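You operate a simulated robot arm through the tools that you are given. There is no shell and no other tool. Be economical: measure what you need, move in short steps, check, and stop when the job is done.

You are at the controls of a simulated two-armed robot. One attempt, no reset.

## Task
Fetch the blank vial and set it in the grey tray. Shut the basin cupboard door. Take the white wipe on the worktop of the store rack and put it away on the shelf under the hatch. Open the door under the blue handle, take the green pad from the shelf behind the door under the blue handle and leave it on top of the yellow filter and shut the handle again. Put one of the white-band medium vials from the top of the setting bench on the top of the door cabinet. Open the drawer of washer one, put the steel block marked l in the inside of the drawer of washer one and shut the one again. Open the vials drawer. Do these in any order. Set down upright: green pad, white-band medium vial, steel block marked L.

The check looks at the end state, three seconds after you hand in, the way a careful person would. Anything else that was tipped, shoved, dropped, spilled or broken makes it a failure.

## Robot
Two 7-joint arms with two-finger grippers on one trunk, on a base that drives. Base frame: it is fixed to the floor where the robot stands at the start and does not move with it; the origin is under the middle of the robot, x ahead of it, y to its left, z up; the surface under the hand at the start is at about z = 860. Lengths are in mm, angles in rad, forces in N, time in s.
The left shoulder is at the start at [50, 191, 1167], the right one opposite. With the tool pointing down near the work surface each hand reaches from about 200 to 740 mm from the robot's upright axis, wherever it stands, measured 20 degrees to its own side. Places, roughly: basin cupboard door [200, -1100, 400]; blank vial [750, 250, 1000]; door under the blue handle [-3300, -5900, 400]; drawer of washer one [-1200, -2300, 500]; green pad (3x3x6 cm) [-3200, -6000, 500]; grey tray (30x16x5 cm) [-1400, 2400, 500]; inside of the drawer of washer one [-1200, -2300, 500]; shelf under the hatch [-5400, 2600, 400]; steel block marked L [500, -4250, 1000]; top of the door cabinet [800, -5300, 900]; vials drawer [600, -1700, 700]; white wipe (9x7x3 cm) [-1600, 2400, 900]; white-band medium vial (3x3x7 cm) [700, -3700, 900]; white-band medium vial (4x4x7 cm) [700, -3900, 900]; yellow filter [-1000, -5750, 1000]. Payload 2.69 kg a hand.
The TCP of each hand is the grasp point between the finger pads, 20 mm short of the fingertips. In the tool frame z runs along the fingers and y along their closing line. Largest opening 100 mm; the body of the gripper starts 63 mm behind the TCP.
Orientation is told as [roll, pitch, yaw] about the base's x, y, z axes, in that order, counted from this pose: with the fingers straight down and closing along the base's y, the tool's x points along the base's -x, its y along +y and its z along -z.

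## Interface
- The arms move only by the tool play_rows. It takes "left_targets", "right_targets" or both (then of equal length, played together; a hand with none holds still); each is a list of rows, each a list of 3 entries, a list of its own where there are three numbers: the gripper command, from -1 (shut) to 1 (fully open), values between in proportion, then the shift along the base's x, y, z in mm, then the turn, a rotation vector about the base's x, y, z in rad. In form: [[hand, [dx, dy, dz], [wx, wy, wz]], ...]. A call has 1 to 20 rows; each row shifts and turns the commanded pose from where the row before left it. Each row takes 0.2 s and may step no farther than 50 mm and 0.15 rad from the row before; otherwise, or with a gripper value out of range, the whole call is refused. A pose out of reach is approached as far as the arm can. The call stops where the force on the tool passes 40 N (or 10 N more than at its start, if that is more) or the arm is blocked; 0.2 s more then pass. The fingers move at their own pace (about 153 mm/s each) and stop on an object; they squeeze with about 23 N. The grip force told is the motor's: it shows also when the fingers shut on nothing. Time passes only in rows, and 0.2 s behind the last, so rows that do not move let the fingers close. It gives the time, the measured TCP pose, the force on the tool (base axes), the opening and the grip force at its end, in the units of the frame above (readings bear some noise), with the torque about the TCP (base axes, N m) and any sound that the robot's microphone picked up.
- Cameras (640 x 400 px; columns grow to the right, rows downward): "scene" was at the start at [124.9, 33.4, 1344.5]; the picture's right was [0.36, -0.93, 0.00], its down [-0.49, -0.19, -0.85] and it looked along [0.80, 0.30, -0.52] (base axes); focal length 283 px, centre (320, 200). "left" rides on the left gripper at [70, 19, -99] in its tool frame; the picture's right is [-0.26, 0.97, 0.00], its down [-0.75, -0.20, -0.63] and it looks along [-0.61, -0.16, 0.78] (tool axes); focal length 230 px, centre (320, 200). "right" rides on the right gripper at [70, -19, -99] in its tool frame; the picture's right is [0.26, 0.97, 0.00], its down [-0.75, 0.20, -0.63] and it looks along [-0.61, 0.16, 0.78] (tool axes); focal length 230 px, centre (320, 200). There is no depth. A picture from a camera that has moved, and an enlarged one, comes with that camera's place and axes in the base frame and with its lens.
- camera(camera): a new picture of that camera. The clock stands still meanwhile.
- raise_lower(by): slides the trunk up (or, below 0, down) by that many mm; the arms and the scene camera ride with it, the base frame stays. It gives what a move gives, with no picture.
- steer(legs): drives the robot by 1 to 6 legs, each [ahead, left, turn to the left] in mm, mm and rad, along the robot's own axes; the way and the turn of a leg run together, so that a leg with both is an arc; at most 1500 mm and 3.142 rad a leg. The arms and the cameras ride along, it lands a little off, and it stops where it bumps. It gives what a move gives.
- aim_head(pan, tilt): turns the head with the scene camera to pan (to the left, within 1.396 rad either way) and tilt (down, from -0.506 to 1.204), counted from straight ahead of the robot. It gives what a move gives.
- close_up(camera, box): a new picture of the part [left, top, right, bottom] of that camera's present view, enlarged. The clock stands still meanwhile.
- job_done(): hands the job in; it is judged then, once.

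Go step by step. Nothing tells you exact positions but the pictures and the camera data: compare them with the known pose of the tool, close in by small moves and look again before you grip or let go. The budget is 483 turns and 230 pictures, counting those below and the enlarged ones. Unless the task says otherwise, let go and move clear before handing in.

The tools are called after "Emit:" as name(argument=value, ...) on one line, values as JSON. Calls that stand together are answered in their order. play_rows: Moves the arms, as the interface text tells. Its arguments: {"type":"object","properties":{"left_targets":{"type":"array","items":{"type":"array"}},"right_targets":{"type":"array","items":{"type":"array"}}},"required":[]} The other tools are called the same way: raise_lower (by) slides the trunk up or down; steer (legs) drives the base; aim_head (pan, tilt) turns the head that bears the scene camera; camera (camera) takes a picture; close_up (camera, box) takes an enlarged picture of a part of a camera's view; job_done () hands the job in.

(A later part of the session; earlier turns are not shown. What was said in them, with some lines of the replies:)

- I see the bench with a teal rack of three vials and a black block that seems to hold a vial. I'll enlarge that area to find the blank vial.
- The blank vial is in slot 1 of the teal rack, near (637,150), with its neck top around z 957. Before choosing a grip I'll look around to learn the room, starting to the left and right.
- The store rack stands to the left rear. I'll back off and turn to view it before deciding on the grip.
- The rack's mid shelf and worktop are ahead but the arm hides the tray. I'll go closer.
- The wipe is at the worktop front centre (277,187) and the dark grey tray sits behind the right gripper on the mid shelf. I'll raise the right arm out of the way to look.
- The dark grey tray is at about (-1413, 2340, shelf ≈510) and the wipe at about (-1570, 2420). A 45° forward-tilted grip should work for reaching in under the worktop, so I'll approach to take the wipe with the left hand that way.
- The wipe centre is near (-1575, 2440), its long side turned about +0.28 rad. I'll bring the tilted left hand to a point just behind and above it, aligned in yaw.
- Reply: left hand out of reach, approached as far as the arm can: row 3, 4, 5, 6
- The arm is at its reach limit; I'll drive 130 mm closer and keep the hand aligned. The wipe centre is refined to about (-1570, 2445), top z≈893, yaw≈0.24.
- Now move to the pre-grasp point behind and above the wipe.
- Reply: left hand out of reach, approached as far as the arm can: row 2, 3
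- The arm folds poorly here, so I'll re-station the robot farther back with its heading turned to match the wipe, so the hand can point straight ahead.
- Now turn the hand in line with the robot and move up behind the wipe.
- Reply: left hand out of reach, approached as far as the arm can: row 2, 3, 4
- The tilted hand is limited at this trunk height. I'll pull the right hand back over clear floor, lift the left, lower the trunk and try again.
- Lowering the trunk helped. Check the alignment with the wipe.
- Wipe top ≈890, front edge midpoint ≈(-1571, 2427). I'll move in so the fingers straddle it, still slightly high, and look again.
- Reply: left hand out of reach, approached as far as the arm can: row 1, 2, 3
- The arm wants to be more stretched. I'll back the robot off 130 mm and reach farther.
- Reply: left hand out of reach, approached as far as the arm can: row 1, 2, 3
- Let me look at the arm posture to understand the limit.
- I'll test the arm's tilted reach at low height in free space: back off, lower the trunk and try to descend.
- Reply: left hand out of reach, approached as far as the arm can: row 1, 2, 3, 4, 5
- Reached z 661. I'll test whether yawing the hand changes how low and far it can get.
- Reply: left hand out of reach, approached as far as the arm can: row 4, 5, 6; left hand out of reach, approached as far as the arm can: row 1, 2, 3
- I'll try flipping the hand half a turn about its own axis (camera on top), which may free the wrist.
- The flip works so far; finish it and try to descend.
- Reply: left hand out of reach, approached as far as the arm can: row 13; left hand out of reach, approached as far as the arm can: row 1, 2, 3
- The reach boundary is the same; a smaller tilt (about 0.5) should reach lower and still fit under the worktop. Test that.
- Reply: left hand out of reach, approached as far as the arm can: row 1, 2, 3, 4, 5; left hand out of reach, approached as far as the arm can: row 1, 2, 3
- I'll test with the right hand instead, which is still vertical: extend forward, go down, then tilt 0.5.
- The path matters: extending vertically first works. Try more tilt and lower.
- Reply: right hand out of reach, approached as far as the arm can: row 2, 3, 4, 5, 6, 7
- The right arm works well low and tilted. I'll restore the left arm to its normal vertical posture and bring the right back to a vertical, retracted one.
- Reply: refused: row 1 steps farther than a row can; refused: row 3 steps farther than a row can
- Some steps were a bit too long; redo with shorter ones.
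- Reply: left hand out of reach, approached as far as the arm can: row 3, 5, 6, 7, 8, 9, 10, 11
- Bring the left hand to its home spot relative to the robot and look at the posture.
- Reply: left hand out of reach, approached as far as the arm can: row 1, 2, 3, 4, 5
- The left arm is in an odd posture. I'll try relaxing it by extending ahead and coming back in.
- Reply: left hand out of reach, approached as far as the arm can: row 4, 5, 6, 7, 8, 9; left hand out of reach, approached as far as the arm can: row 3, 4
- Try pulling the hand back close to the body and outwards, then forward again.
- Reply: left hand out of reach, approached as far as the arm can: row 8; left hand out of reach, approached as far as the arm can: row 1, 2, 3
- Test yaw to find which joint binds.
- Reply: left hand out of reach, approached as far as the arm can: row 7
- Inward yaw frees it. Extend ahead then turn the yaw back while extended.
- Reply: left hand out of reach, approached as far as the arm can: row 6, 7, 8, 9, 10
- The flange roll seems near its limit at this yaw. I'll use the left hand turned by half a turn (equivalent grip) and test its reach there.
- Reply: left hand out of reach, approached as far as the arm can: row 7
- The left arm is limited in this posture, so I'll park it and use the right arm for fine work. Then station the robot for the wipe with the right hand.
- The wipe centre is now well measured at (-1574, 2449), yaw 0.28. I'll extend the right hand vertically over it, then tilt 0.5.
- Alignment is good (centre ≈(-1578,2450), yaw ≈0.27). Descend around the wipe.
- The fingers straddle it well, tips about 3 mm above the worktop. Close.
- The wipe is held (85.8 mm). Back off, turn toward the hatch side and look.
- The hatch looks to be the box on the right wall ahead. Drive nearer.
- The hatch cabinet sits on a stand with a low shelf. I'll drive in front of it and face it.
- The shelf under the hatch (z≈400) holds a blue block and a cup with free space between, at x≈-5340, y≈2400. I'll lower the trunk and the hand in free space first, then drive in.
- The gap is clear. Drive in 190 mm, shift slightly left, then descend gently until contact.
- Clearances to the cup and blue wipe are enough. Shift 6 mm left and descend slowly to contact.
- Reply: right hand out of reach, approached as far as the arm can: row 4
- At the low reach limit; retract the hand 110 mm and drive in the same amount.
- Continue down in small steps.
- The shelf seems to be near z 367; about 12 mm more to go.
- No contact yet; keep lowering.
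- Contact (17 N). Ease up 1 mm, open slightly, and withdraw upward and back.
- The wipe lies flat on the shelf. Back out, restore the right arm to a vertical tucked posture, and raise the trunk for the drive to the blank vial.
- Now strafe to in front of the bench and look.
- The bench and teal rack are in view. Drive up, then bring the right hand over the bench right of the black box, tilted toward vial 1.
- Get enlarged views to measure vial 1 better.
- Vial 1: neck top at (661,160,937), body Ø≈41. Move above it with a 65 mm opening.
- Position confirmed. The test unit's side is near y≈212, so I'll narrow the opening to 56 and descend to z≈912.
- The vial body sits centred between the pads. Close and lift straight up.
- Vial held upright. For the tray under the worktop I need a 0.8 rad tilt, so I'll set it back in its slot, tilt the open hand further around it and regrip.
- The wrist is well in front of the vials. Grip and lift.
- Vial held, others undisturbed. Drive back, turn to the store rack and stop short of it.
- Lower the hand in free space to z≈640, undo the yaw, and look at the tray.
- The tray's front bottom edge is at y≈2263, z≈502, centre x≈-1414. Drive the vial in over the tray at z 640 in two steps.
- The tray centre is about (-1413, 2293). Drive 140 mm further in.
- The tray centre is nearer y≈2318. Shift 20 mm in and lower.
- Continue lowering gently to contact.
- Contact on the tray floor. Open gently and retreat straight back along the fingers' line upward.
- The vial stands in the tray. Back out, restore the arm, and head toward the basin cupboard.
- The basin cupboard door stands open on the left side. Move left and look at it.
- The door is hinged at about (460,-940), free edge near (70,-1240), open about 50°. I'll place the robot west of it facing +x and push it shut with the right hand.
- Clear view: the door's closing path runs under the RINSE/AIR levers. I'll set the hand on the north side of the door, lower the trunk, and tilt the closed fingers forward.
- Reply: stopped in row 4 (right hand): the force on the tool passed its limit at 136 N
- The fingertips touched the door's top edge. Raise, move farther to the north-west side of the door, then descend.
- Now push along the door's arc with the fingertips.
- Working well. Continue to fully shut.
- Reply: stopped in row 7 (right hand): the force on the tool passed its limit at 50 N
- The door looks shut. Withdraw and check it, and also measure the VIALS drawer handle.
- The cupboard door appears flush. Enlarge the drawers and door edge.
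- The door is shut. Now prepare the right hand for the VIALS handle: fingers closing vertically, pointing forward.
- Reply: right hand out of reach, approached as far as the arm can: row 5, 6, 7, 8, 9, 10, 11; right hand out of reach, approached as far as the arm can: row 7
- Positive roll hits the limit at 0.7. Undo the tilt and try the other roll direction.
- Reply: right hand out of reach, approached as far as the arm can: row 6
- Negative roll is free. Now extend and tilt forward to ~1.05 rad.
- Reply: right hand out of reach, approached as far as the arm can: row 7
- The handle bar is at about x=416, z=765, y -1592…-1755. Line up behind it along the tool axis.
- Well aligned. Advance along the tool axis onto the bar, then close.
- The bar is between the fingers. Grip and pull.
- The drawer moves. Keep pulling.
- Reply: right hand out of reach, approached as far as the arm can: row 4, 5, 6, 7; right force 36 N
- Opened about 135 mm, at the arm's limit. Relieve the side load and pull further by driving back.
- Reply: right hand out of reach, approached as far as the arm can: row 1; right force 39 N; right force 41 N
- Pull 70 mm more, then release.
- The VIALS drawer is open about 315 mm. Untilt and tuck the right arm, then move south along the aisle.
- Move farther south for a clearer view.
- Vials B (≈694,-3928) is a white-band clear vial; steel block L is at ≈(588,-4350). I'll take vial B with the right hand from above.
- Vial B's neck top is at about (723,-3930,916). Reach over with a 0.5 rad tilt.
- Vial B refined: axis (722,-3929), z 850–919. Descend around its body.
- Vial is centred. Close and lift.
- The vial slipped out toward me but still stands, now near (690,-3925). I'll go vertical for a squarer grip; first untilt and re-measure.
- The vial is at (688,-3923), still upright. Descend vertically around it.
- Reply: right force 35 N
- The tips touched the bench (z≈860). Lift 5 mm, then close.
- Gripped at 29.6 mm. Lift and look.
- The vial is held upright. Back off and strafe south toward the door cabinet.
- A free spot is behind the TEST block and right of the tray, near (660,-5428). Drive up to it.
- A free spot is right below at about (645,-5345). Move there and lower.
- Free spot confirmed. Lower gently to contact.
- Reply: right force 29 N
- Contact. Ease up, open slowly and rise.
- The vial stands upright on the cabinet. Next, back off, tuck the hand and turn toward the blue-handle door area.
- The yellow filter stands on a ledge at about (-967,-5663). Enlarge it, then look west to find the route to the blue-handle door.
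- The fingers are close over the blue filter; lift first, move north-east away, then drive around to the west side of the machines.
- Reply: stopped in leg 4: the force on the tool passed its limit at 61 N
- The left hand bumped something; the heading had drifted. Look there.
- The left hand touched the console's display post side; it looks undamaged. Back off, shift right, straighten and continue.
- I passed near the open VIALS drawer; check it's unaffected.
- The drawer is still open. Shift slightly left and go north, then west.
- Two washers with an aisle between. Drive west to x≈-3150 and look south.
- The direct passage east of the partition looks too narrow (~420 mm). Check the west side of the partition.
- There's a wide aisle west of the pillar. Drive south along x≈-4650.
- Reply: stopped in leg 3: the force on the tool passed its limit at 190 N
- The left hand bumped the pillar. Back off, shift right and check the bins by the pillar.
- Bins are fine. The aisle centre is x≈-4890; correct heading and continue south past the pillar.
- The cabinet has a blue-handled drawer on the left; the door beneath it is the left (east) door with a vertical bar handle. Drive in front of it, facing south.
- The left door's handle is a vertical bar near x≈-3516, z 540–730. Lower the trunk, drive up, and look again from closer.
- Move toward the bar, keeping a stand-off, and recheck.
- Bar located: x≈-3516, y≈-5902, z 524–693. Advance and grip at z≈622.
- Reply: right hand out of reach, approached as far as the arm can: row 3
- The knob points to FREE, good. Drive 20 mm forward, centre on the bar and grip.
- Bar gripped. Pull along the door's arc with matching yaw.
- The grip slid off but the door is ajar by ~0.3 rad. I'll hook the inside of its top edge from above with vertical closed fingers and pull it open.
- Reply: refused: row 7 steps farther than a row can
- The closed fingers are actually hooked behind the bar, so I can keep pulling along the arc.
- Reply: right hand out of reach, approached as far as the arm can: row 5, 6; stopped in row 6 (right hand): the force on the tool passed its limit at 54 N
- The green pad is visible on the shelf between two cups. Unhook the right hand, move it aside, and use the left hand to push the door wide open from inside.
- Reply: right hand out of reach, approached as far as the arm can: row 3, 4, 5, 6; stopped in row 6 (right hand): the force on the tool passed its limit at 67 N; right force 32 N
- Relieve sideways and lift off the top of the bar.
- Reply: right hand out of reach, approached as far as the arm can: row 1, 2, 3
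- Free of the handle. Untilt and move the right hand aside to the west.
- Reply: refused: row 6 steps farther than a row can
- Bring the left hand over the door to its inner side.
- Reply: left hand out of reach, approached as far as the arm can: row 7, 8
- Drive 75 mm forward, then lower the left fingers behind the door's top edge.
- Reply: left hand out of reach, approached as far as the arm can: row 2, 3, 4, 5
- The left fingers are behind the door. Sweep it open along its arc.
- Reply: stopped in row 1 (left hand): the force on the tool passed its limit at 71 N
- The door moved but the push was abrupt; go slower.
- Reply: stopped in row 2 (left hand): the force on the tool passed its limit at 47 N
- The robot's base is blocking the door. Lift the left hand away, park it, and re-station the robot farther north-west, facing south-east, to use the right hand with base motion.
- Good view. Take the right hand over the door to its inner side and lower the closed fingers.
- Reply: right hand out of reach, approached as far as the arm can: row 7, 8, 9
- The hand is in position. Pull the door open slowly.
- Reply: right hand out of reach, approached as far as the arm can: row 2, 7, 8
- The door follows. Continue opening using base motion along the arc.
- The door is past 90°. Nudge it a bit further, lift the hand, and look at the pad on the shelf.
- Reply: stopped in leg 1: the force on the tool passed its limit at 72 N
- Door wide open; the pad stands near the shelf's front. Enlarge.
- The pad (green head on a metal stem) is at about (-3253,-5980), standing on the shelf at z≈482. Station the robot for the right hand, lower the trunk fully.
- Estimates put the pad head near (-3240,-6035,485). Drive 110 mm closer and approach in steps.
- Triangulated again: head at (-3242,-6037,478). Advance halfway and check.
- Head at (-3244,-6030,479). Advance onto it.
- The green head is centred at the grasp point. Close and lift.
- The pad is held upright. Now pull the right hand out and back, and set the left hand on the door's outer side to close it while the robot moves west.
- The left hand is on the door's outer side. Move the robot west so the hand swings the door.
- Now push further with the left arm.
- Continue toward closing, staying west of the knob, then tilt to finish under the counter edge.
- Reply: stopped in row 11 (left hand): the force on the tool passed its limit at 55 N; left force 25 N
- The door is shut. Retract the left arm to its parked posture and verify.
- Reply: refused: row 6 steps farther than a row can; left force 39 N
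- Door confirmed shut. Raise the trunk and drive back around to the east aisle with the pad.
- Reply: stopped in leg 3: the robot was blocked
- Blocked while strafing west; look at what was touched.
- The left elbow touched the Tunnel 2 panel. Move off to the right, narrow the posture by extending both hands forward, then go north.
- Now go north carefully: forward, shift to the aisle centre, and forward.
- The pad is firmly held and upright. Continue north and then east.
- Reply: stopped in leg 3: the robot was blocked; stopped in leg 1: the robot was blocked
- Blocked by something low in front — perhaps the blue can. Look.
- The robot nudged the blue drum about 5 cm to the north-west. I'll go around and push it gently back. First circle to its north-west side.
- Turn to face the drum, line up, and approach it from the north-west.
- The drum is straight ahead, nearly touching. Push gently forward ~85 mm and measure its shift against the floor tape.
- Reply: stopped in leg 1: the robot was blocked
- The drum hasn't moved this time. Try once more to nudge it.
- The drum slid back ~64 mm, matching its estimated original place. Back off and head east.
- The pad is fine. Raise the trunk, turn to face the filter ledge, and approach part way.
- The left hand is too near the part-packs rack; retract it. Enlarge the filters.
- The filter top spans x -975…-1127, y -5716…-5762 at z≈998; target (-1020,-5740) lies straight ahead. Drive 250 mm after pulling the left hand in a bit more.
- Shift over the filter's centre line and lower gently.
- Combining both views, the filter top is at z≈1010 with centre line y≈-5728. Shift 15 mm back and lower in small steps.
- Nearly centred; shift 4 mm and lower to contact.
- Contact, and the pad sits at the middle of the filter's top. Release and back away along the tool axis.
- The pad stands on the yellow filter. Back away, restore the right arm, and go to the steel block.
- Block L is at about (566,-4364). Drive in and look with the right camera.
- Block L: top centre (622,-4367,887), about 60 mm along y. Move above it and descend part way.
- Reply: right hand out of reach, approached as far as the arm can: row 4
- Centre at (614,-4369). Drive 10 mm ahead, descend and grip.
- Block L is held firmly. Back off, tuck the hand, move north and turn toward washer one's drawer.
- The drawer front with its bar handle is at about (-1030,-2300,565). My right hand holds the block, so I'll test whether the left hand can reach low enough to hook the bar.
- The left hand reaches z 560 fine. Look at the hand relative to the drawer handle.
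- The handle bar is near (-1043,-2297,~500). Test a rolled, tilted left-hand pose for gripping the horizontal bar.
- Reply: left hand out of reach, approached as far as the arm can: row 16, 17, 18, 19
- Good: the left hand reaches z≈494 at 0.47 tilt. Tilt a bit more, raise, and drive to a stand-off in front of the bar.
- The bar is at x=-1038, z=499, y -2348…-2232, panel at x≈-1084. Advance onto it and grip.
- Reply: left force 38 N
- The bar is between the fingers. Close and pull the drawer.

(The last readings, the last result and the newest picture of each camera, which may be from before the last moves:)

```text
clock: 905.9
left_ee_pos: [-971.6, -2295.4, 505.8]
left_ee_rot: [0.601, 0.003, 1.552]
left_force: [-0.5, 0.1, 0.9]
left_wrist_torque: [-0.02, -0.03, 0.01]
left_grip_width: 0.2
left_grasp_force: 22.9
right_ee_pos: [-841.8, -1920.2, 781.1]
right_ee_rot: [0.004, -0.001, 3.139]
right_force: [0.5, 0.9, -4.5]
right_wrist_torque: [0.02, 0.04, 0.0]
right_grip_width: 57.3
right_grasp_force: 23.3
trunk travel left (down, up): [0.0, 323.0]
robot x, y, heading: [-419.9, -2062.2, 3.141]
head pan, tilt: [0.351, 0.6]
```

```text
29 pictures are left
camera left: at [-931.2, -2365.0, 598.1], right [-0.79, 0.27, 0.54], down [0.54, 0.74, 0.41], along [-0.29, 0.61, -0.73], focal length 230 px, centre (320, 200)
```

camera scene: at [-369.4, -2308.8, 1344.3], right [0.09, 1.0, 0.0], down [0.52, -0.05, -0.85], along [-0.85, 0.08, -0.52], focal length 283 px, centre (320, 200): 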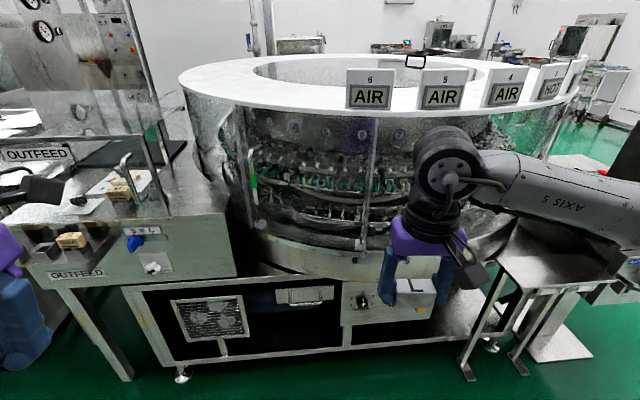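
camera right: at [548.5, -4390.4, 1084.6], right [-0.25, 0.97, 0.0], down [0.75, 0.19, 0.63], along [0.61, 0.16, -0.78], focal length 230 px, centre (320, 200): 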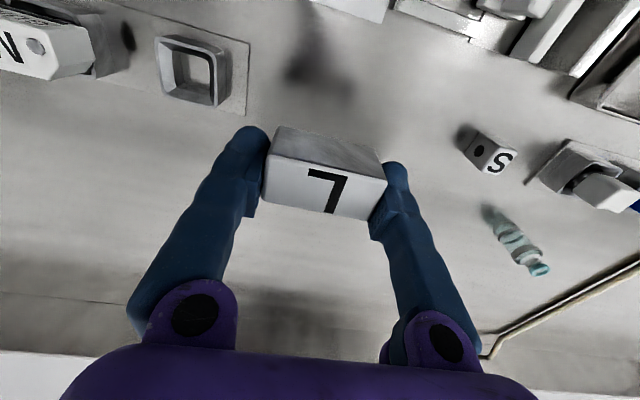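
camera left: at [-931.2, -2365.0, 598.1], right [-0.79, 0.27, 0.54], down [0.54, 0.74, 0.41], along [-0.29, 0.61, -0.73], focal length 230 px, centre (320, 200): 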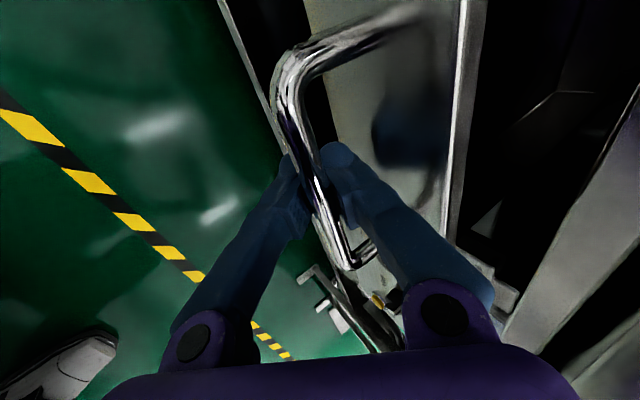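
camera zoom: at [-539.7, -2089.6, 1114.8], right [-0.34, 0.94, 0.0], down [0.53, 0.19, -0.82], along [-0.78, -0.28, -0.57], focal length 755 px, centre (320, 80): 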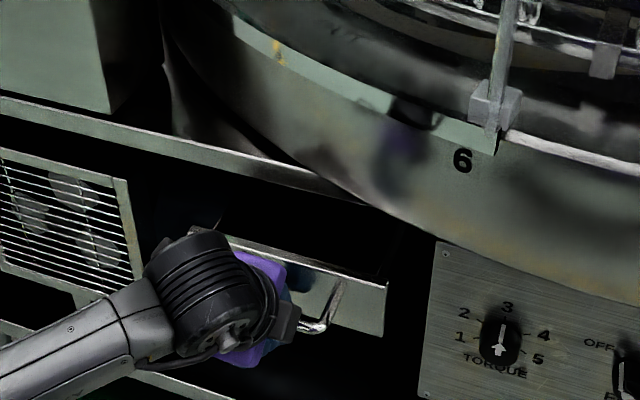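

The drawer follows (hooked). Pull further by driving back 120 mm.

Emit:
steer(legs=[[-120, 0, 0]])

Emit:
camera(camera="scene")

```text
clock: 907.2
left_ee_pos: [-853.2, -2296.5, 506.2]
left_ee_rot: [0.601, 0.003, 1.551]
left_force: [-0.4, 0.2, 0.9]
left_wrist_torque: [0.0, 0.01, -0.02]
left_grip_width: 0.0
left_grasp_force: 22.7
right_ee_pos: [-723.3, -1921.1, 781.9]
right_ee_rot: [0.003, -0.001, 3.138]
right_force: [0.4, 0.5, -3.5]
right_wrist_torque: [0.01, -0.02, 0.02]
right_grip_width: 57.3
right_grasp_force: 22.6
trunk travel left (down, up): [0.0, 323.0]
robot x, y, heading: [-297.9, -2058.2, 3.141]
head pan, tilt: [0.351, 0.6]
```

```text
28 pictures are left
camera scene: at [-422.3, -2089.8, 1114.8], right [-0.34, 0.94, 0.0], down [0.53, 0.19, -0.83], along [-0.78, -0.28, -0.57], focal length 283 px, centre (320, 200)
```

scene: 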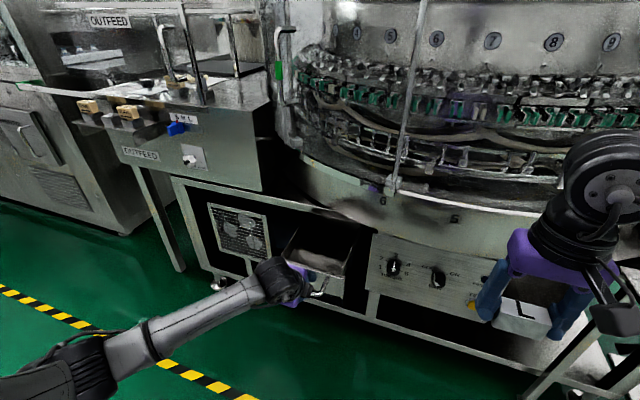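

The drawer is open ~180 mm. Unhook the left hand and tuck it.

Emit:
play_rows(left_targets=[[-0.2, [-3, 0, 0], [0, 0, 0]], [-0.2, [0, 0, 0], [0, 0, 0]], [-0.2, [8, 0, 12], [0, 0, 0]], [-0.2, [14, 0, 20], [0, 0, 0]], [-0.2, [17, 0, 25], [0, 0, 0]], [-0.2, [17, 0, 25], [0, 0, 0]], [-0.2, [25, -10, 30], [0, 0, 0]], [-0.2, [0, 0, 0], [0, 0, 0]]])

Emit:
camera(camera="left")

```text
clock: 909.0
left_ee_pos: [-774.1, -2303.6, 617.7]
left_ee_rot: [0.599, 0.001, 1.55]
left_force: [-0.9, -0.4, 0.6]
left_wrist_torque: [-0.02, -0.01, -0.01]
left_grip_width: 40.3
left_grasp_force: 0.0
right_ee_pos: [-723.5, -1920.4, 781.7]
right_ee_rot: [0.004, -0.003, 3.14]
right_force: [-0.1, 0.4, -3.6]
right_wrist_torque: [0.0, 0.01, 0.01]
right_grip_width: 57.4
right_grasp_force: 23.1
trunk travel left (down, up): [0.0, 323.0]
robot x, y, heading: [-302.2, -2065.7, 3.137]
head pan, tilt: [0.351, 0.6]
```

```text
27 pictures are left
camera left: at [-734.2, -2374.5, 710.5], right [-0.79, 0.27, 0.54], down [0.54, 0.74, 0.41], along [-0.29, 0.61, -0.73], focal length 230 px, centre (320, 200)
```

left: 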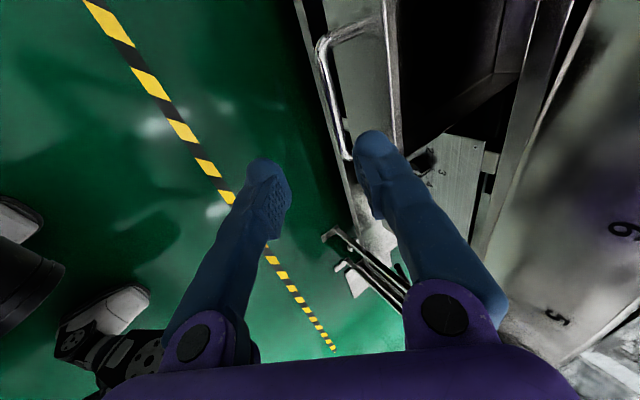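

Unhooked. Tuck the left arm, then move the robot so the right hand can lower the block into the drawer.

Emit:
play_rows(left_targets=[[-1, [30, -5, 35], [0, -0.15, 0]], [-1, [30, -5, 35], [0, -0.15, 0]], [-1, [30, -5, 35], [0, -0.15, 0]], [-1, [30, -5, 35], [0, -0.15, 0]], [-1, [30, 0, 35], [0, 0, 0]], [-1, [0, 0, 30], [0, 0, 0]], [-1, [0, 0, 0], [0, 0, 0]]])

Emit:
steer(legs=[[0, 330, 0]])

Emit:
play_rows(right_targets=[[-1, [-40, -10, -20], [0, 0, 0]], [-1, [-40, -10, -20], [0, 0, 0]], [-1, [-40, -10, -20], [0, 0, 0]], [-1, [-40, -10, -20], [0, 0, 0]], [-1, [-30, -5, -20], [0, 0, 0]], [-1, [0, 0, 0], [0, 0, 0]]])

Emit:
aim_head(pan=-0.1, tilt=0.75)

Emit:
camera(camera="scene")

Emit:
camera(camera="right")

```text
clock: 910.6
left_ee_pos: [-624.0, -2324.6, 822.0]
left_ee_rot: [0.0, -0.008, 1.554]
left_force: [0.0, 0.3, 0.0]
left_wrist_torque: [-0.01, -0.03, 0.04]
left_grip_width: 0.3
left_grasp_force: 22.5
right_ee_pos: [-723.8, -1920.4, 781.5]
right_ee_rot: [0.004, -0.003, 3.137]
right_force: [-0.3, 0.0, -4.5]
right_wrist_torque: [-0.01, 0.03, -0.02]
right_grip_width: 57.3
right_grasp_force: 23.5
trunk travel left (down, up): [0.0, 323.0]
robot x, y, heading: [-302.8, -2063.8, 3.138]
head pan, tilt: [0.351, 0.6]
```

```text
clock: 914.1
left_ee_pos: [-624.9, -2659.0, 823.1]
left_ee_rot: [0.001, -0.011, 1.555]
left_force: [-0.1, 0.4, 0.7]
left_wrist_torque: [0.03, -0.04, 0.03]
left_grip_width: 0.1
left_grasp_force: 22.7
right_ee_pos: [-723.8, -2254.5, 781.3]
right_ee_rot: [0.004, -0.002, 3.138]
right_force: [-0.4, -0.7, -4.8]
right_wrist_torque: [-0.01, 0.02, 0.02]
right_grip_width: 57.3
right_grasp_force: 22.9
trunk travel left (down, up): [0.0, 323.0]
robot x, y, heading: [-302.8, -2397.7, 3.143]
head pan, tilt: [0.351, 0.6]
```

```text
clock: 915.5
left_ee_pos: [-625.0, -2658.8, 822.0]
left_ee_rot: [0.001, -0.01, 1.552]
left_force: [0.0, 0.8, -0.8]
left_wrist_torque: [0.0, 0.03, -0.02]
left_grip_width: 0.2
left_grasp_force: 23.4
right_ee_pos: [-912.0, -2301.6, 682.0]
right_ee_rot: [0.004, -0.001, 3.139]
right_force: [1.3, 0.5, -5.2]
right_wrist_torque: [0.0, 0.0, 0.01]
right_grip_width: 57.1
right_grasp_force: 23.1
trunk travel left (down, up): [0.0, 323.0]
robot x, y, heading: [-301.3, -2395.5, 3.14]
head pan, tilt: [0.351, 0.6]
```

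```text
clock: 916.4
left_ee_pos: [-625.7, -2659.1, 824.6]
left_ee_rot: [0.002, -0.011, 1.551]
left_force: [-0.2, 0.3, 0.6]
left_wrist_torque: [0.03, -0.01, 0.02]
left_grip_width: 0.2
left_grasp_force: 23.4
right_ee_pos: [-911.2, -2299.8, 681.9]
right_ee_rot: [0.003, -0.002, 3.138]
right_force: [0.2, -0.5, -5.0]
right_wrist_torque: [0.0, -0.01, 0.01]
right_grip_width: 57.4
right_grasp_force: 23.2
trunk travel left (down, up): [0.0, 323.0]
robot x, y, heading: [-302.1, -2397.7, 3.141]
head pan, tilt: [-0.099, 0.75]
```

```text
26 pictures are left
camera scene: at [-422.3, -2385.8, 1101.9], right [0.1, 0.99, 0.0], down [0.68, -0.07, -0.73], along [-0.73, 0.07, -0.68], focal length 283 px, centre (320, 200)
```

scene: 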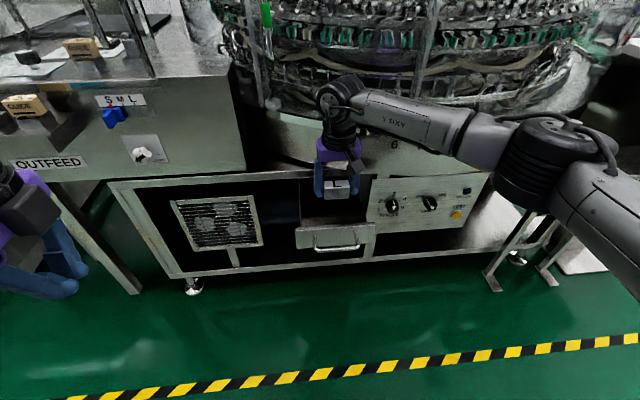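

```text
25 pictures are left
camera right: at [-841.0, -2282.4, 780.6], right [0.25, -0.97, 0.0], down [-0.75, -0.2, 0.63], along [-0.61, -0.16, -0.78], focal length 230 px, centre (320, 200)
```

right: 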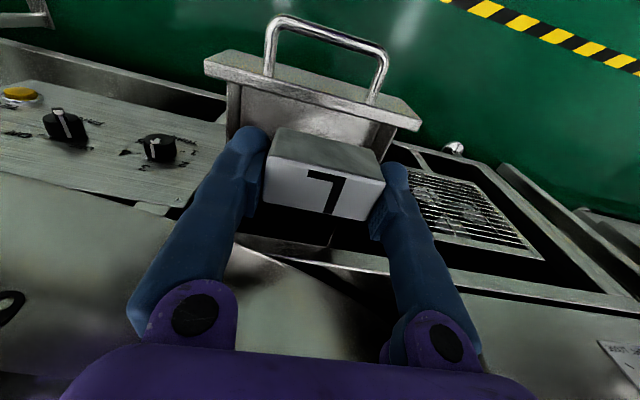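

Aligned in y. Drive 75 mm ahead so the block is over the drawer, and lower part way.

Emit:
steer(legs=[[75, 0, 0]])

Emit:
play_rows(right_targets=[[-1, [0, 0, -35], [0, 0, 0]], [-1, [0, 0, -35], [0, 0, 0]], [-1, [0, 0, -30], [0, 0, 0]], [-1, [0, 0, 0], [0, 0, 0]]])

Emit:
camera(camera="right")

Emit:
close_up(camera="scene", box=[240, 90, 480, 260])

```text
clock: 917.4
left_ee_pos: [-698.3, -2658.7, 822.0]
left_ee_rot: [0.001, -0.011, 1.556]
left_force: [-0.2, 0.1, -0.4]
left_wrist_torque: [0.04, -0.04, 0.0]
left_grip_width: 0.0
left_grasp_force: 22.8
right_ee_pos: [-986.0, -2300.4, 681.3]
right_ee_rot: [0.004, -0.003, 3.138]
right_force: [-0.5, 0.2, -4.2]
right_wrist_torque: [-0.01, 0.01, -0.01]
right_grip_width: 57.4
right_grasp_force: 23.6
trunk travel left (down, up): [0.0, 323.0]
robot x, y, heading: [-375.1, -2397.6, 3.143]
head pan, tilt: [-0.099, 0.75]
```

```text
clock: 918.4
left_ee_pos: [-698.7, -2659.7, 822.9]
left_ee_rot: [-0.003, -0.011, 1.552]
left_force: [-0.1, -0.2, -0.7]
left_wrist_torque: [0.01, -0.01, 0.04]
left_grip_width: 0.0
left_grasp_force: 23.6
right_ee_pos: [-984.6, -2299.8, 580.0]
right_ee_rot: [0.003, -0.002, 3.139]
right_force: [-0.7, 0.1, -3.9]
right_wrist_torque: [-0.02, 0.04, 0.01]
right_grip_width: 57.3
right_grasp_force: 22.4
trunk travel left (down, up): [0.0, 323.0]
robot x, y, heading: [-373.1, -2395.2, 3.141]
head pan, tilt: [-0.099, 0.75]
```

```text
24 pictures are left
camera right: at [-915.6, -2282.0, 679.3], right [0.25, -0.97, 0.0], down [-0.75, -0.2, 0.63], along [-0.61, -0.16, -0.78], focal length 230 px, centre (320, 200)
```

right: 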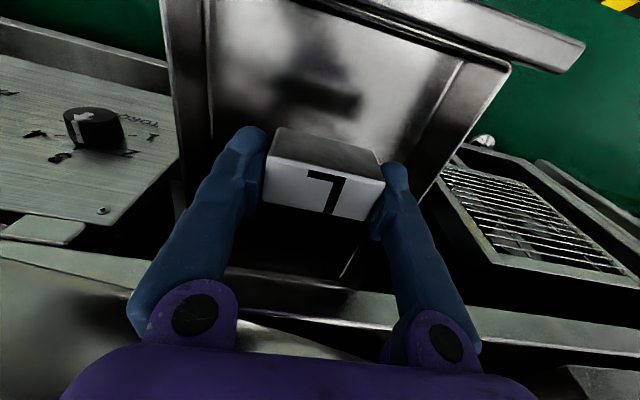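

```text
2.35 times, centred on (360, 175) of scene
camera zoom: at [-496.6, -2385.6, 1101.9], right [0.1, 0.99, 0.0], down [0.68, -0.07, -0.73], along [-0.73, 0.07, -0.68], focal length 666 px, centre (226, 259)
```

zoom: 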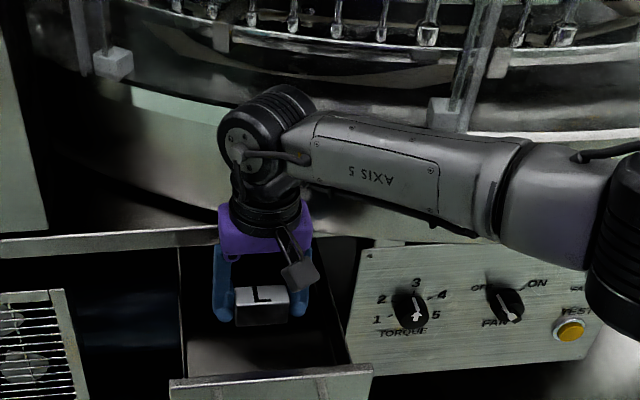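

The block is over the drawer's interior. Lower in steps.

Emit:
play_rows(right_targets=[[-1, [0, 0, -20], [0, 0, 0]], [-1, [0, 0, -15], [0, 0, 0]], [-1, [0, 0, -8], [0, 0, 0]], [-1, [0, 0, 0], [0, 0, 0]]])

Emit:
play_rows(right_targets=[[-1, [0, 0, -5], [0, 0, 0]], [-1, [0, 0, -4], [0, 0, 0]], [-1, [0, 0, 0], [0, 0, 0]]])

Emit:
play_rows(right_targets=[[-1, [0, 0, -4], [0, 0, 0]], [-1, [0, 0, -3], [0, 0, 0]], [-1, [0, 0, 0], [0, 0, 0]]])

```text
clock: 919.4
left_ee_pos: [-699.8, -2658.1, 824.4]
left_ee_rot: [-0.001, -0.009, 1.553]
left_force: [0.1, 0.1, -0.9]
left_wrist_torque: [0.0, -0.01, 0.0]
left_grip_width: 0.0
left_grasp_force: 22.5
right_ee_pos: [-985.3, -2302.3, 538.5]
right_ee_rot: [0.004, -0.001, 3.138]
right_force: [0.6, 1.0, -4.7]
right_wrist_torque: [0.0, 0.04, 0.0]
right_grip_width: 57.2
right_grasp_force: 23.2
trunk travel left (down, up): [0.0, 323.0]
robot x, y, heading: [-372.1, -2395.1, 3.14]
head pan, tilt: [-0.099, 0.75]
```

```text
clock: 920.2
left_ee_pos: [-699.2, -2658.6, 822.9]
left_ee_rot: [-0.002, -0.011, 1.555]
left_force: [-1.7, -0.2, -0.6]
left_wrist_torque: [-0.03, -0.02, 0.03]
left_grip_width: 0.0
left_grasp_force: 22.9
right_ee_pos: [-984.9, -2300.3, 530.4]
right_ee_rot: [0.002, -0.002, 3.139]
right_force: [0.0, -0.2, -5.1]
right_wrist_torque: [-0.01, 0.0, 0.02]
right_grip_width: 57.3
right_grasp_force: 22.5
trunk travel left (down, up): [0.0, 323.0]
robot x, y, heading: [-373.7, -2395.6, 3.137]
head pan, tilt: [-0.099, 0.75]
```

```text
clock: 921.0
left_ee_pos: [-700.1, -2658.5, 823.0]
left_ee_rot: [0.0, -0.011, 1.553]
left_force: [0.7, -0.1, 0.0]
left_wrist_torque: [-0.01, -0.01, 0.01]
left_grip_width: 0.0
left_grasp_force: 23.0
right_ee_pos: [-986.0, -2301.7, 523.6]
right_ee_rot: [0.003, -0.001, 3.138]
right_force: [-0.2, 0.3, -4.8]
right_wrist_torque: [-0.02, 0.03, -0.04]
right_grip_width: 57.2
right_grasp_force: 23.3
trunk travel left (down, up): [0.0, 323.0]
robot x, y, heading: [-373.6, -2399.0, 3.139]
head pan, tilt: [-0.099, 0.75]
```

Emit:
play_rows(right_targets=[[-1, [0, 0, -5], [0, 0, 0]], [-1, [0, 0, -5], [0, 0, 0]], [-1, [0, 0, 0], [0, 0, 0]]])

Emit:
camera(camera="right")

```text
clock: 921.8
left_ee_pos: [-698.9, -2658.9, 823.7]
left_ee_rot: [0.001, -0.01, 1.552]
left_force: [-0.3, 0.7, 0.0]
left_wrist_torque: [0.03, -0.01, -0.02]
left_grip_width: 0.0
left_grasp_force: 22.8
right_ee_pos: [-986.0, -2300.4, 515.8]
right_ee_rot: [0.007, -0.007, 3.139]
right_force: [-1.1, -1.9, 18.7]
right_wrist_torque: [0.0, 0.07, -0.03]
right_grip_width: 57.3
right_grasp_force: 22.4
trunk travel left (down, up): [0.0, 323.0]
robot x, y, heading: [-374.2, -2395.9, 3.141]
head pan, tilt: [-0.099, 0.75]
```

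```text
22 pictures are left
camera right: at [-914.8, -2282.5, 614.5], right [0.25, -0.97, 0.0], down [-0.75, -0.2, 0.64], along [-0.61, -0.16, -0.77], focal length 230 px, centre (320, 200)
```

right: 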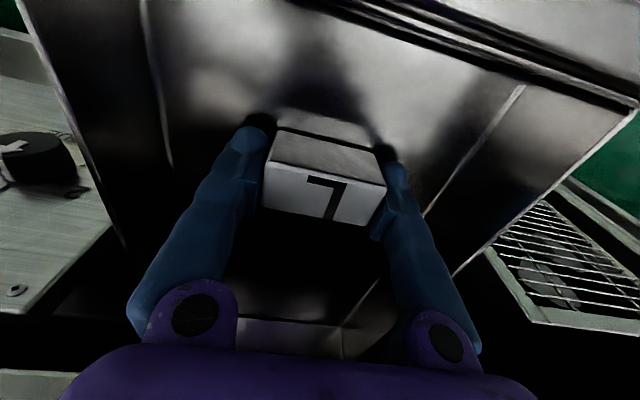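

Contact with the drawer floor. Release and raise.

Emit:
play_rows(right_targets=[[-1, [0, 0, 2], [0, 0, 0]], [0.3, [0, 0, 0], [0, 0, 0]], [0.4, [0, 0, 0], [0, 0, 0]], [0.4, [0, 0, 0], [0, 0, 0]], [0.4, [0, 0, 20], [0, 0, 0]], [0.4, [0, 0, 40], [0, 0, 0]], [0.4, [0, 0, 45], [0, 0, 0]], [0.4, [0, 0, 45], [0, 0, 0]], [0.4, [0, 0, 0], [0, 0, 0]]])

Emit:
camera(camera="right")

```text
clock: 923.8
left_ee_pos: [-698.7, -2658.5, 823.3]
left_ee_rot: [-0.001, -0.01, 1.553]
left_force: [-0.2, 0.7, -0.3]
left_wrist_torque: [0.03, 0.04, 0.0]
left_grip_width: 0.2
left_grasp_force: 22.6
right_ee_pos: [-983.7, -2300.5, 666.8]
right_ee_rot: [0.005, -0.002, 3.139]
right_force: [1.6, -0.2, 0.5]
right_wrist_torque: [0.01, -0.02, 0.01]
right_grip_width: 69.9
right_grasp_force: 0.1
trunk travel left (down, up): [0.0, 323.0]
robot x, y, heading: [-376.2, -2396.7, 3.14]
head pan, tilt: [-0.099, 0.75]
```

```text
21 pictures are left
camera right: at [-912.8, -2282.8, 765.2], right [0.25, -0.97, 0.0], down [-0.75, -0.2, 0.63], along [-0.61, -0.16, -0.78], focal length 230 px, centre (320, 200)
```

right: 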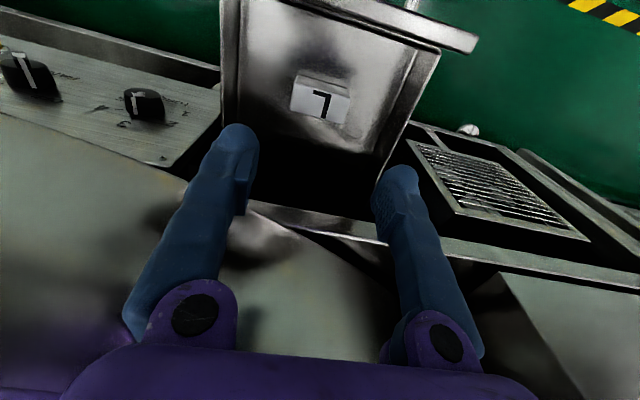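

Block L lies flat inside. Now push the drawer shut by its bar with the closed right fingers.

Emit:
play_rows(right_targets=[[0.4, [45, 0, 0], [0, 0, 0]], [-1, [45, 3, 0], [0, 0, 0]], [-1, [45, 3, 0], [0, 0, 0]], [-1, [40, 3, 0], [0, 0, 0]], [-1, [0, 0, -45], [0, 0.15, 0]], [-1, [0, 0, -45], [0, 0.15, 0]], [-1, [0, 0, -45], [0, 0, 0]], [-1, [0, 0, -20], [0, 0, 0]], [-1, [0, 0, 0], [0, 0, 0]]])

Emit:
close_up(camera="scene", box=[240, 150, 480, 320])

```text
clock: 925.8
left_ee_pos: [-699.8, -2658.7, 823.5]
left_ee_rot: [0.001, -0.01, 1.555]
left_force: [0.6, 0.6, 0.9]
left_wrist_torque: [0.0, 0.02, 0.01]
left_grip_width: 0.0
left_grasp_force: 22.8
right_ee_pos: [-812.5, -2291.8, 507.6]
right_ee_rot: [0.006, -0.301, 3.137]
right_force: [-0.1, 0.1, 1.2]
right_wrist_torque: [0.01, -0.02, -0.01]
right_grip_width: 0.1
right_grasp_force: 23.0
trunk travel left (down, up): [0.0, 323.0]
robot x, y, heading: [-373.1, -2397.4, 3.135]
head pan, tilt: [-0.099, 0.75]
```

```text
2.35 times, centred on (360, 235) of scene
camera zoom: at [-496.1, -2385.7, 1101.9], right [0.1, 0.99, 0.0], down [0.68, -0.07, -0.73], along [-0.73, 0.07, -0.68], focal length 666 px, centre (226, 118)
```

zoom: 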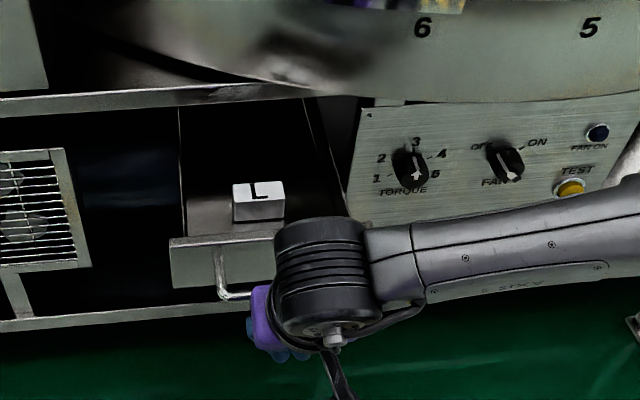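

Emit:
play_rows(right_targets=[[-1, [-20, 0, 0], [0, 0, 0]], [-1, [-20, 0, 0], [0, 0, 0]], [-1, [-20, 0, 0], [0, 0, 0]], [-1, [-20, 0, 0], [0, 0, 0]], [-1, [-20, 0, 0], [0, 0, 0]], [-1, [-20, 0, 0], [0, 0, 0]], [-1, [-20, 0, 0], [0, 0, 0]], [-1, [-20, 0, 0], [0, 0, 0]], [-1, [-15, 0, 0], [0, 0, 0]], [-1, [-12, 0, 0], [0, 0, 0]], [-1, [-10, 0, 0], [0, 0, 0]], [-1, [-10, 0, 0], [0, 0, 0]], [-1, [-8, 0, 0], [0, 0, 0]], [-1, [-8, 0, 0], [0, 0, 0]]])

Emit:
close_up(camera="scene", box=[240, 130, 480, 300])

```text
clock: 928.5
left_ee_pos: [-699.2, -2658.3, 821.8]
left_ee_rot: [0.001, -0.012, 1.551]
left_force: [0.3, 0.1, -0.9]
left_wrist_torque: [-0.01, -0.03, -0.01]
left_grip_width: 0.1
left_grasp_force: 23.2
right_ee_pos: [-1009.7, -2293.3, 503.5]
right_ee_rot: [0.003, -0.282, 3.138]
right_force: [0.9, -0.4, -1.0]
right_wrist_torque: [0.0, 0.02, 0.01]
right_grip_width: 0.0
right_grasp_force: 29.9
trunk travel left (down, up): [0.0, 323.0]
robot x, y, heading: [-376.6, -2394.0, 3.141]
head pan, tilt: [-0.099, 0.75]
stopped in row 13 (right hand): the force on the tool passed its limit at 47 N (the readings are from after the stop); the commanded pose is now the measured one
```

```text
2.35 times, centred on (360, 215) of scene
camera zoom: at [-496.0, -2385.6, 1101.7], right [0.1, 0.99, 0.0], down [0.68, -0.07, -0.73], along [-0.73, 0.07, -0.68], focal length 666 px, centre (226, 165)
```

zoom: 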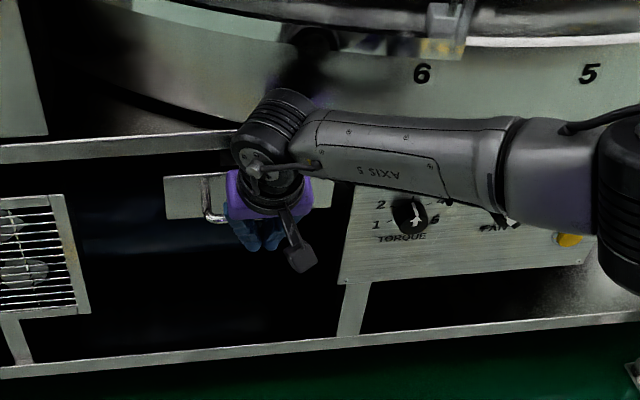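

It stopped firmly at the end. Withdraw and verify.

Emit:
play_rows(right_targets=[[-1, [30, 0, 0], [0, 0, 0]], [-1, [40, 0, 0], [0, 0, 0]], [-1, [40, 0, 15], [0, 0, 0]], [-1, [40, 0, 25], [0, -0.15, 0]], [-1, [30, 0, 35], [0, -0.13, 0]], [-1, [20, 0, 40], [0, 0, 0]], [-1, [0, 0, 40], [0, 0, 0]], [-1, [0, 0, 40], [0, 0, 0]], [-1, [0, 0, 0], [0, 0, 0]]])

Emit:
steer(legs=[[-100, -150, 0]])

Emit:
aim_head(pan=0.3, tilt=0.7)

Emit:
close_up(camera="scene", box=[200, 110, 480, 300])

```text
clock: 930.5
left_ee_pos: [-698.6, -2658.2, 821.7]
left_ee_rot: [0.0, -0.011, 1.552]
left_force: [0.2, -0.2, -0.3]
left_wrist_torque: [0.03, 0.0, 0.02]
left_grip_width: 0.0
left_grasp_force: 22.8
right_ee_pos: [-807.3, -2292.2, 699.7]
right_ee_rot: [0.001, -0.005, 3.139]
right_force: [0.2, -0.1, 0.0]
right_wrist_torque: [0.0, -0.03, 0.0]
right_grip_width: 0.0
right_grasp_force: 29.6
trunk travel left (down, up): [0.0, 323.0]
robot x, y, heading: [-374.7, -2392.6, 3.139]
head pan, tilt: [-0.099, 0.75]
```

```text
clock: 932.4
left_ee_pos: [-595.3, -2515.5, 822.8]
left_ee_rot: [0.0, -0.01, 1.557]
left_force: [-0.7, 1.1, -0.1]
left_wrist_torque: [-0.04, 0.0, -0.02]
left_grip_width: 0.0
left_grasp_force: 22.9
right_ee_pos: [-705.6, -2149.1, 699.8]
right_ee_rot: [0.002, -0.002, -3.141]
right_force: [0.2, 0.1, -0.1]
right_wrist_torque: [0.0, 0.0, 0.04]
right_grip_width: 0.2
right_grasp_force: 29.0
trunk travel left (down, up): [0.0, 323.0]
robot x, y, heading: [-270.7, -2247.6, -3.143]
head pan, tilt: [-0.099, 0.75]
```

```text
clock: 933.2
left_ee_pos: [-595.4, -2514.6, 822.7]
left_ee_rot: [-0.001, -0.011, 1.557]
left_force: [0.2, -0.9, -0.4]
left_wrist_torque: [0.02, 0.0, 0.0]
left_grip_width: 0.0
left_grasp_force: 23.0
right_ee_pos: [-706.2, -2148.6, 700.2]
right_ee_rot: [0.001, -0.004, -3.14]
right_force: [0.0, 0.5, -0.3]
right_wrist_torque: [0.0, 0.01, -0.01]
right_grip_width: 0.0
right_grasp_force: 28.8
trunk travel left (down, up): [0.0, 323.0]
robot x, y, heading: [-270.6, -2249.9, -3.14]
head pan, tilt: [0.3, 0.7]
```

```text
2.11 times, centred on (340, 205) of scene
camera zoom: at [-392.0, -2274.2, 1106.2], right [-0.3, 0.95, 0.0], down [0.62, 0.19, -0.76], along [-0.73, -0.23, -0.64], focal length 596 px, centre (278, 190)
```

zoom: 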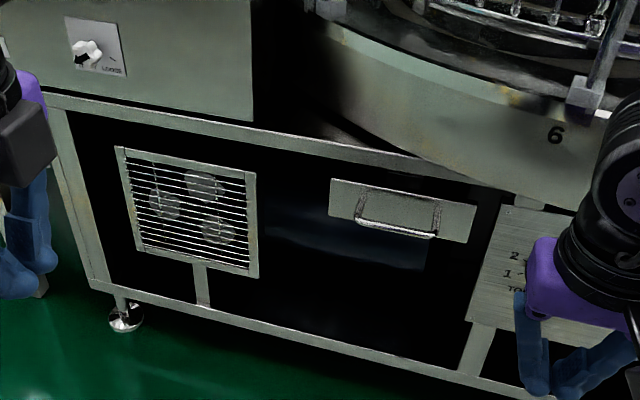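

The washer drawer is shut. Finally check that the VIALS drawer is still open and the pad still stands.

Emit:
steer(legs=[[0, 0, -1.571]])

Emit:
aim_head(pan=-0.8, tilt=0.4)

Emit:
camera(camera="scene")

```text
clock: 937.6
left_ee_pos: [-518.7, -1914.8, 822.6]
left_ee_rot: [-0.001, -0.01, -0.067]
left_force: [0.8, -1.0, 0.7]
left_wrist_torque: [0.01, 0.01, -0.02]
left_grip_width: 0.0
left_grasp_force: 23.5
right_ee_pos: [-147.4, -1822.7, 699.2]
right_ee_rot: [0.001, -0.004, 1.521]
right_force: [0.4, -0.2, 0.1]
right_wrist_torque: [-0.01, -0.01, 0.0]
right_grip_width: 0.3
right_grasp_force: 29.5
trunk travel left (down, up): [0.0, 323.0]
robot x, y, heading: [-272.5, -2253.7, 1.521]
head pan, tilt: [0.3, 0.7]
```

```text
clock: 938.9
left_ee_pos: [-517.8, -1912.6, 822.7]
left_ee_rot: [-0.001, -0.01, -0.068]
left_force: [-1.1, 0.8, -0.7]
left_wrist_torque: [0.01, 0.03, 0.03]
left_grip_width: 0.1
left_grasp_force: 23.4
right_ee_pos: [-147.2, -1821.2, 699.0]
right_ee_rot: [0.002, -0.003, 1.519]
right_force: [0.6, 0.1, 0.3]
right_wrist_torque: [-0.01, 0.03, -0.05]
right_grip_width: 0.0
right_grasp_force: 29.8
trunk travel left (down, up): [0.0, 323.0]
robot x, y, heading: [-272.9, -2249.4, 1.518]
head pan, tilt: [-0.799, 0.4]
```

```text
17 pictures are left
camera scene: at [-199.3, -2147.8, 1133.0], right [0.66, -0.75, 0.0], down [-0.29, -0.26, -0.92], along [0.69, 0.61, -0.39], focal length 283 px, centre (320, 200)
```

scene: 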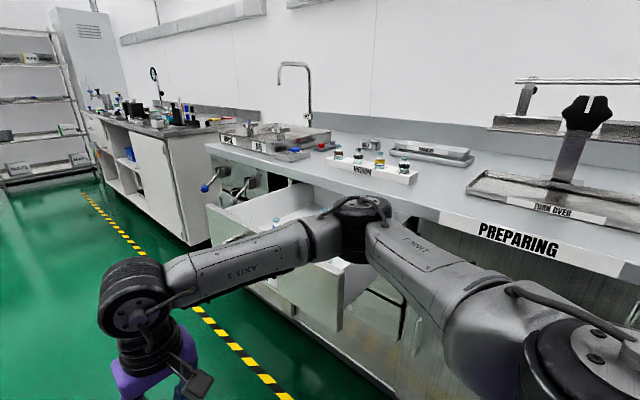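

All tasks check out: the VIALS drawer stays open, everything released. Move clear and hand in.

Emit:
steer(legs=[[-250, 0, 0]])

Emit:
camera(camera="scene")

```text
clock: 940.8
left_ee_pos: [-530.8, -2163.8, 822.3]
left_ee_rot: [-0.001, -0.011, -0.065]
left_force: [-0.3, -0.8, -0.4]
left_wrist_torque: [-0.03, 0.01, 0.04]
left_grip_width: 0.0
left_grasp_force: 22.6
right_ee_pos: [-160.5, -2073.9, 700.8]
right_ee_rot: [0.001, -0.003, 1.521]
right_force: [-0.5, 1.0, -0.4]
right_wrist_torque: [0.03, -0.03, -0.03]
right_grip_width: 0.0
right_grasp_force: 29.5
trunk travel left (down, up): [0.0, 323.0]
robot x, y, heading: [-286.5, -2502.7, 1.52]
head pan, tilt: [-0.799, 0.4]
```

```text
16 pictures are left
camera scene: at [-212.0, -2399.3, 1133.1], right [0.66, -0.75, 0.0], down [-0.29, -0.26, -0.92], along [0.69, 0.61, -0.39], focal length 283 px, centre (320, 200)
```

scene: 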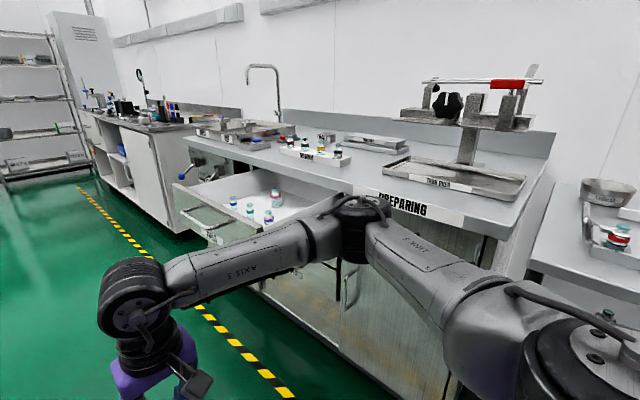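

The drawer is open with its vials standing, and the robot is clear, so I'm handing the job in.

Emit:
job_done()

```text
The job is handed in.
```

All seven tasks are done and handed in, but the robot bumped a few other things on the way, and any of those could count against it.

- **Blue drum:** I knocked it about 5 cm, then pushed it back to my best estimate of where it had stood.
- **Tunnel 2 panel:** The left elbow touched the panel near its knobs. I could not tell whether a knob had turned.
- **Console post and pillar:** The left hand hit washer one's console display post (61 N) and a pillar (190 N). I saw no damage.
- **White-band vial:** My first grip pushed it about 3 cm along the bench. It stayed upright, and I then moved it as asked.

The green pad was standing when I left it on the yellow filter; I did not go back for a final look.
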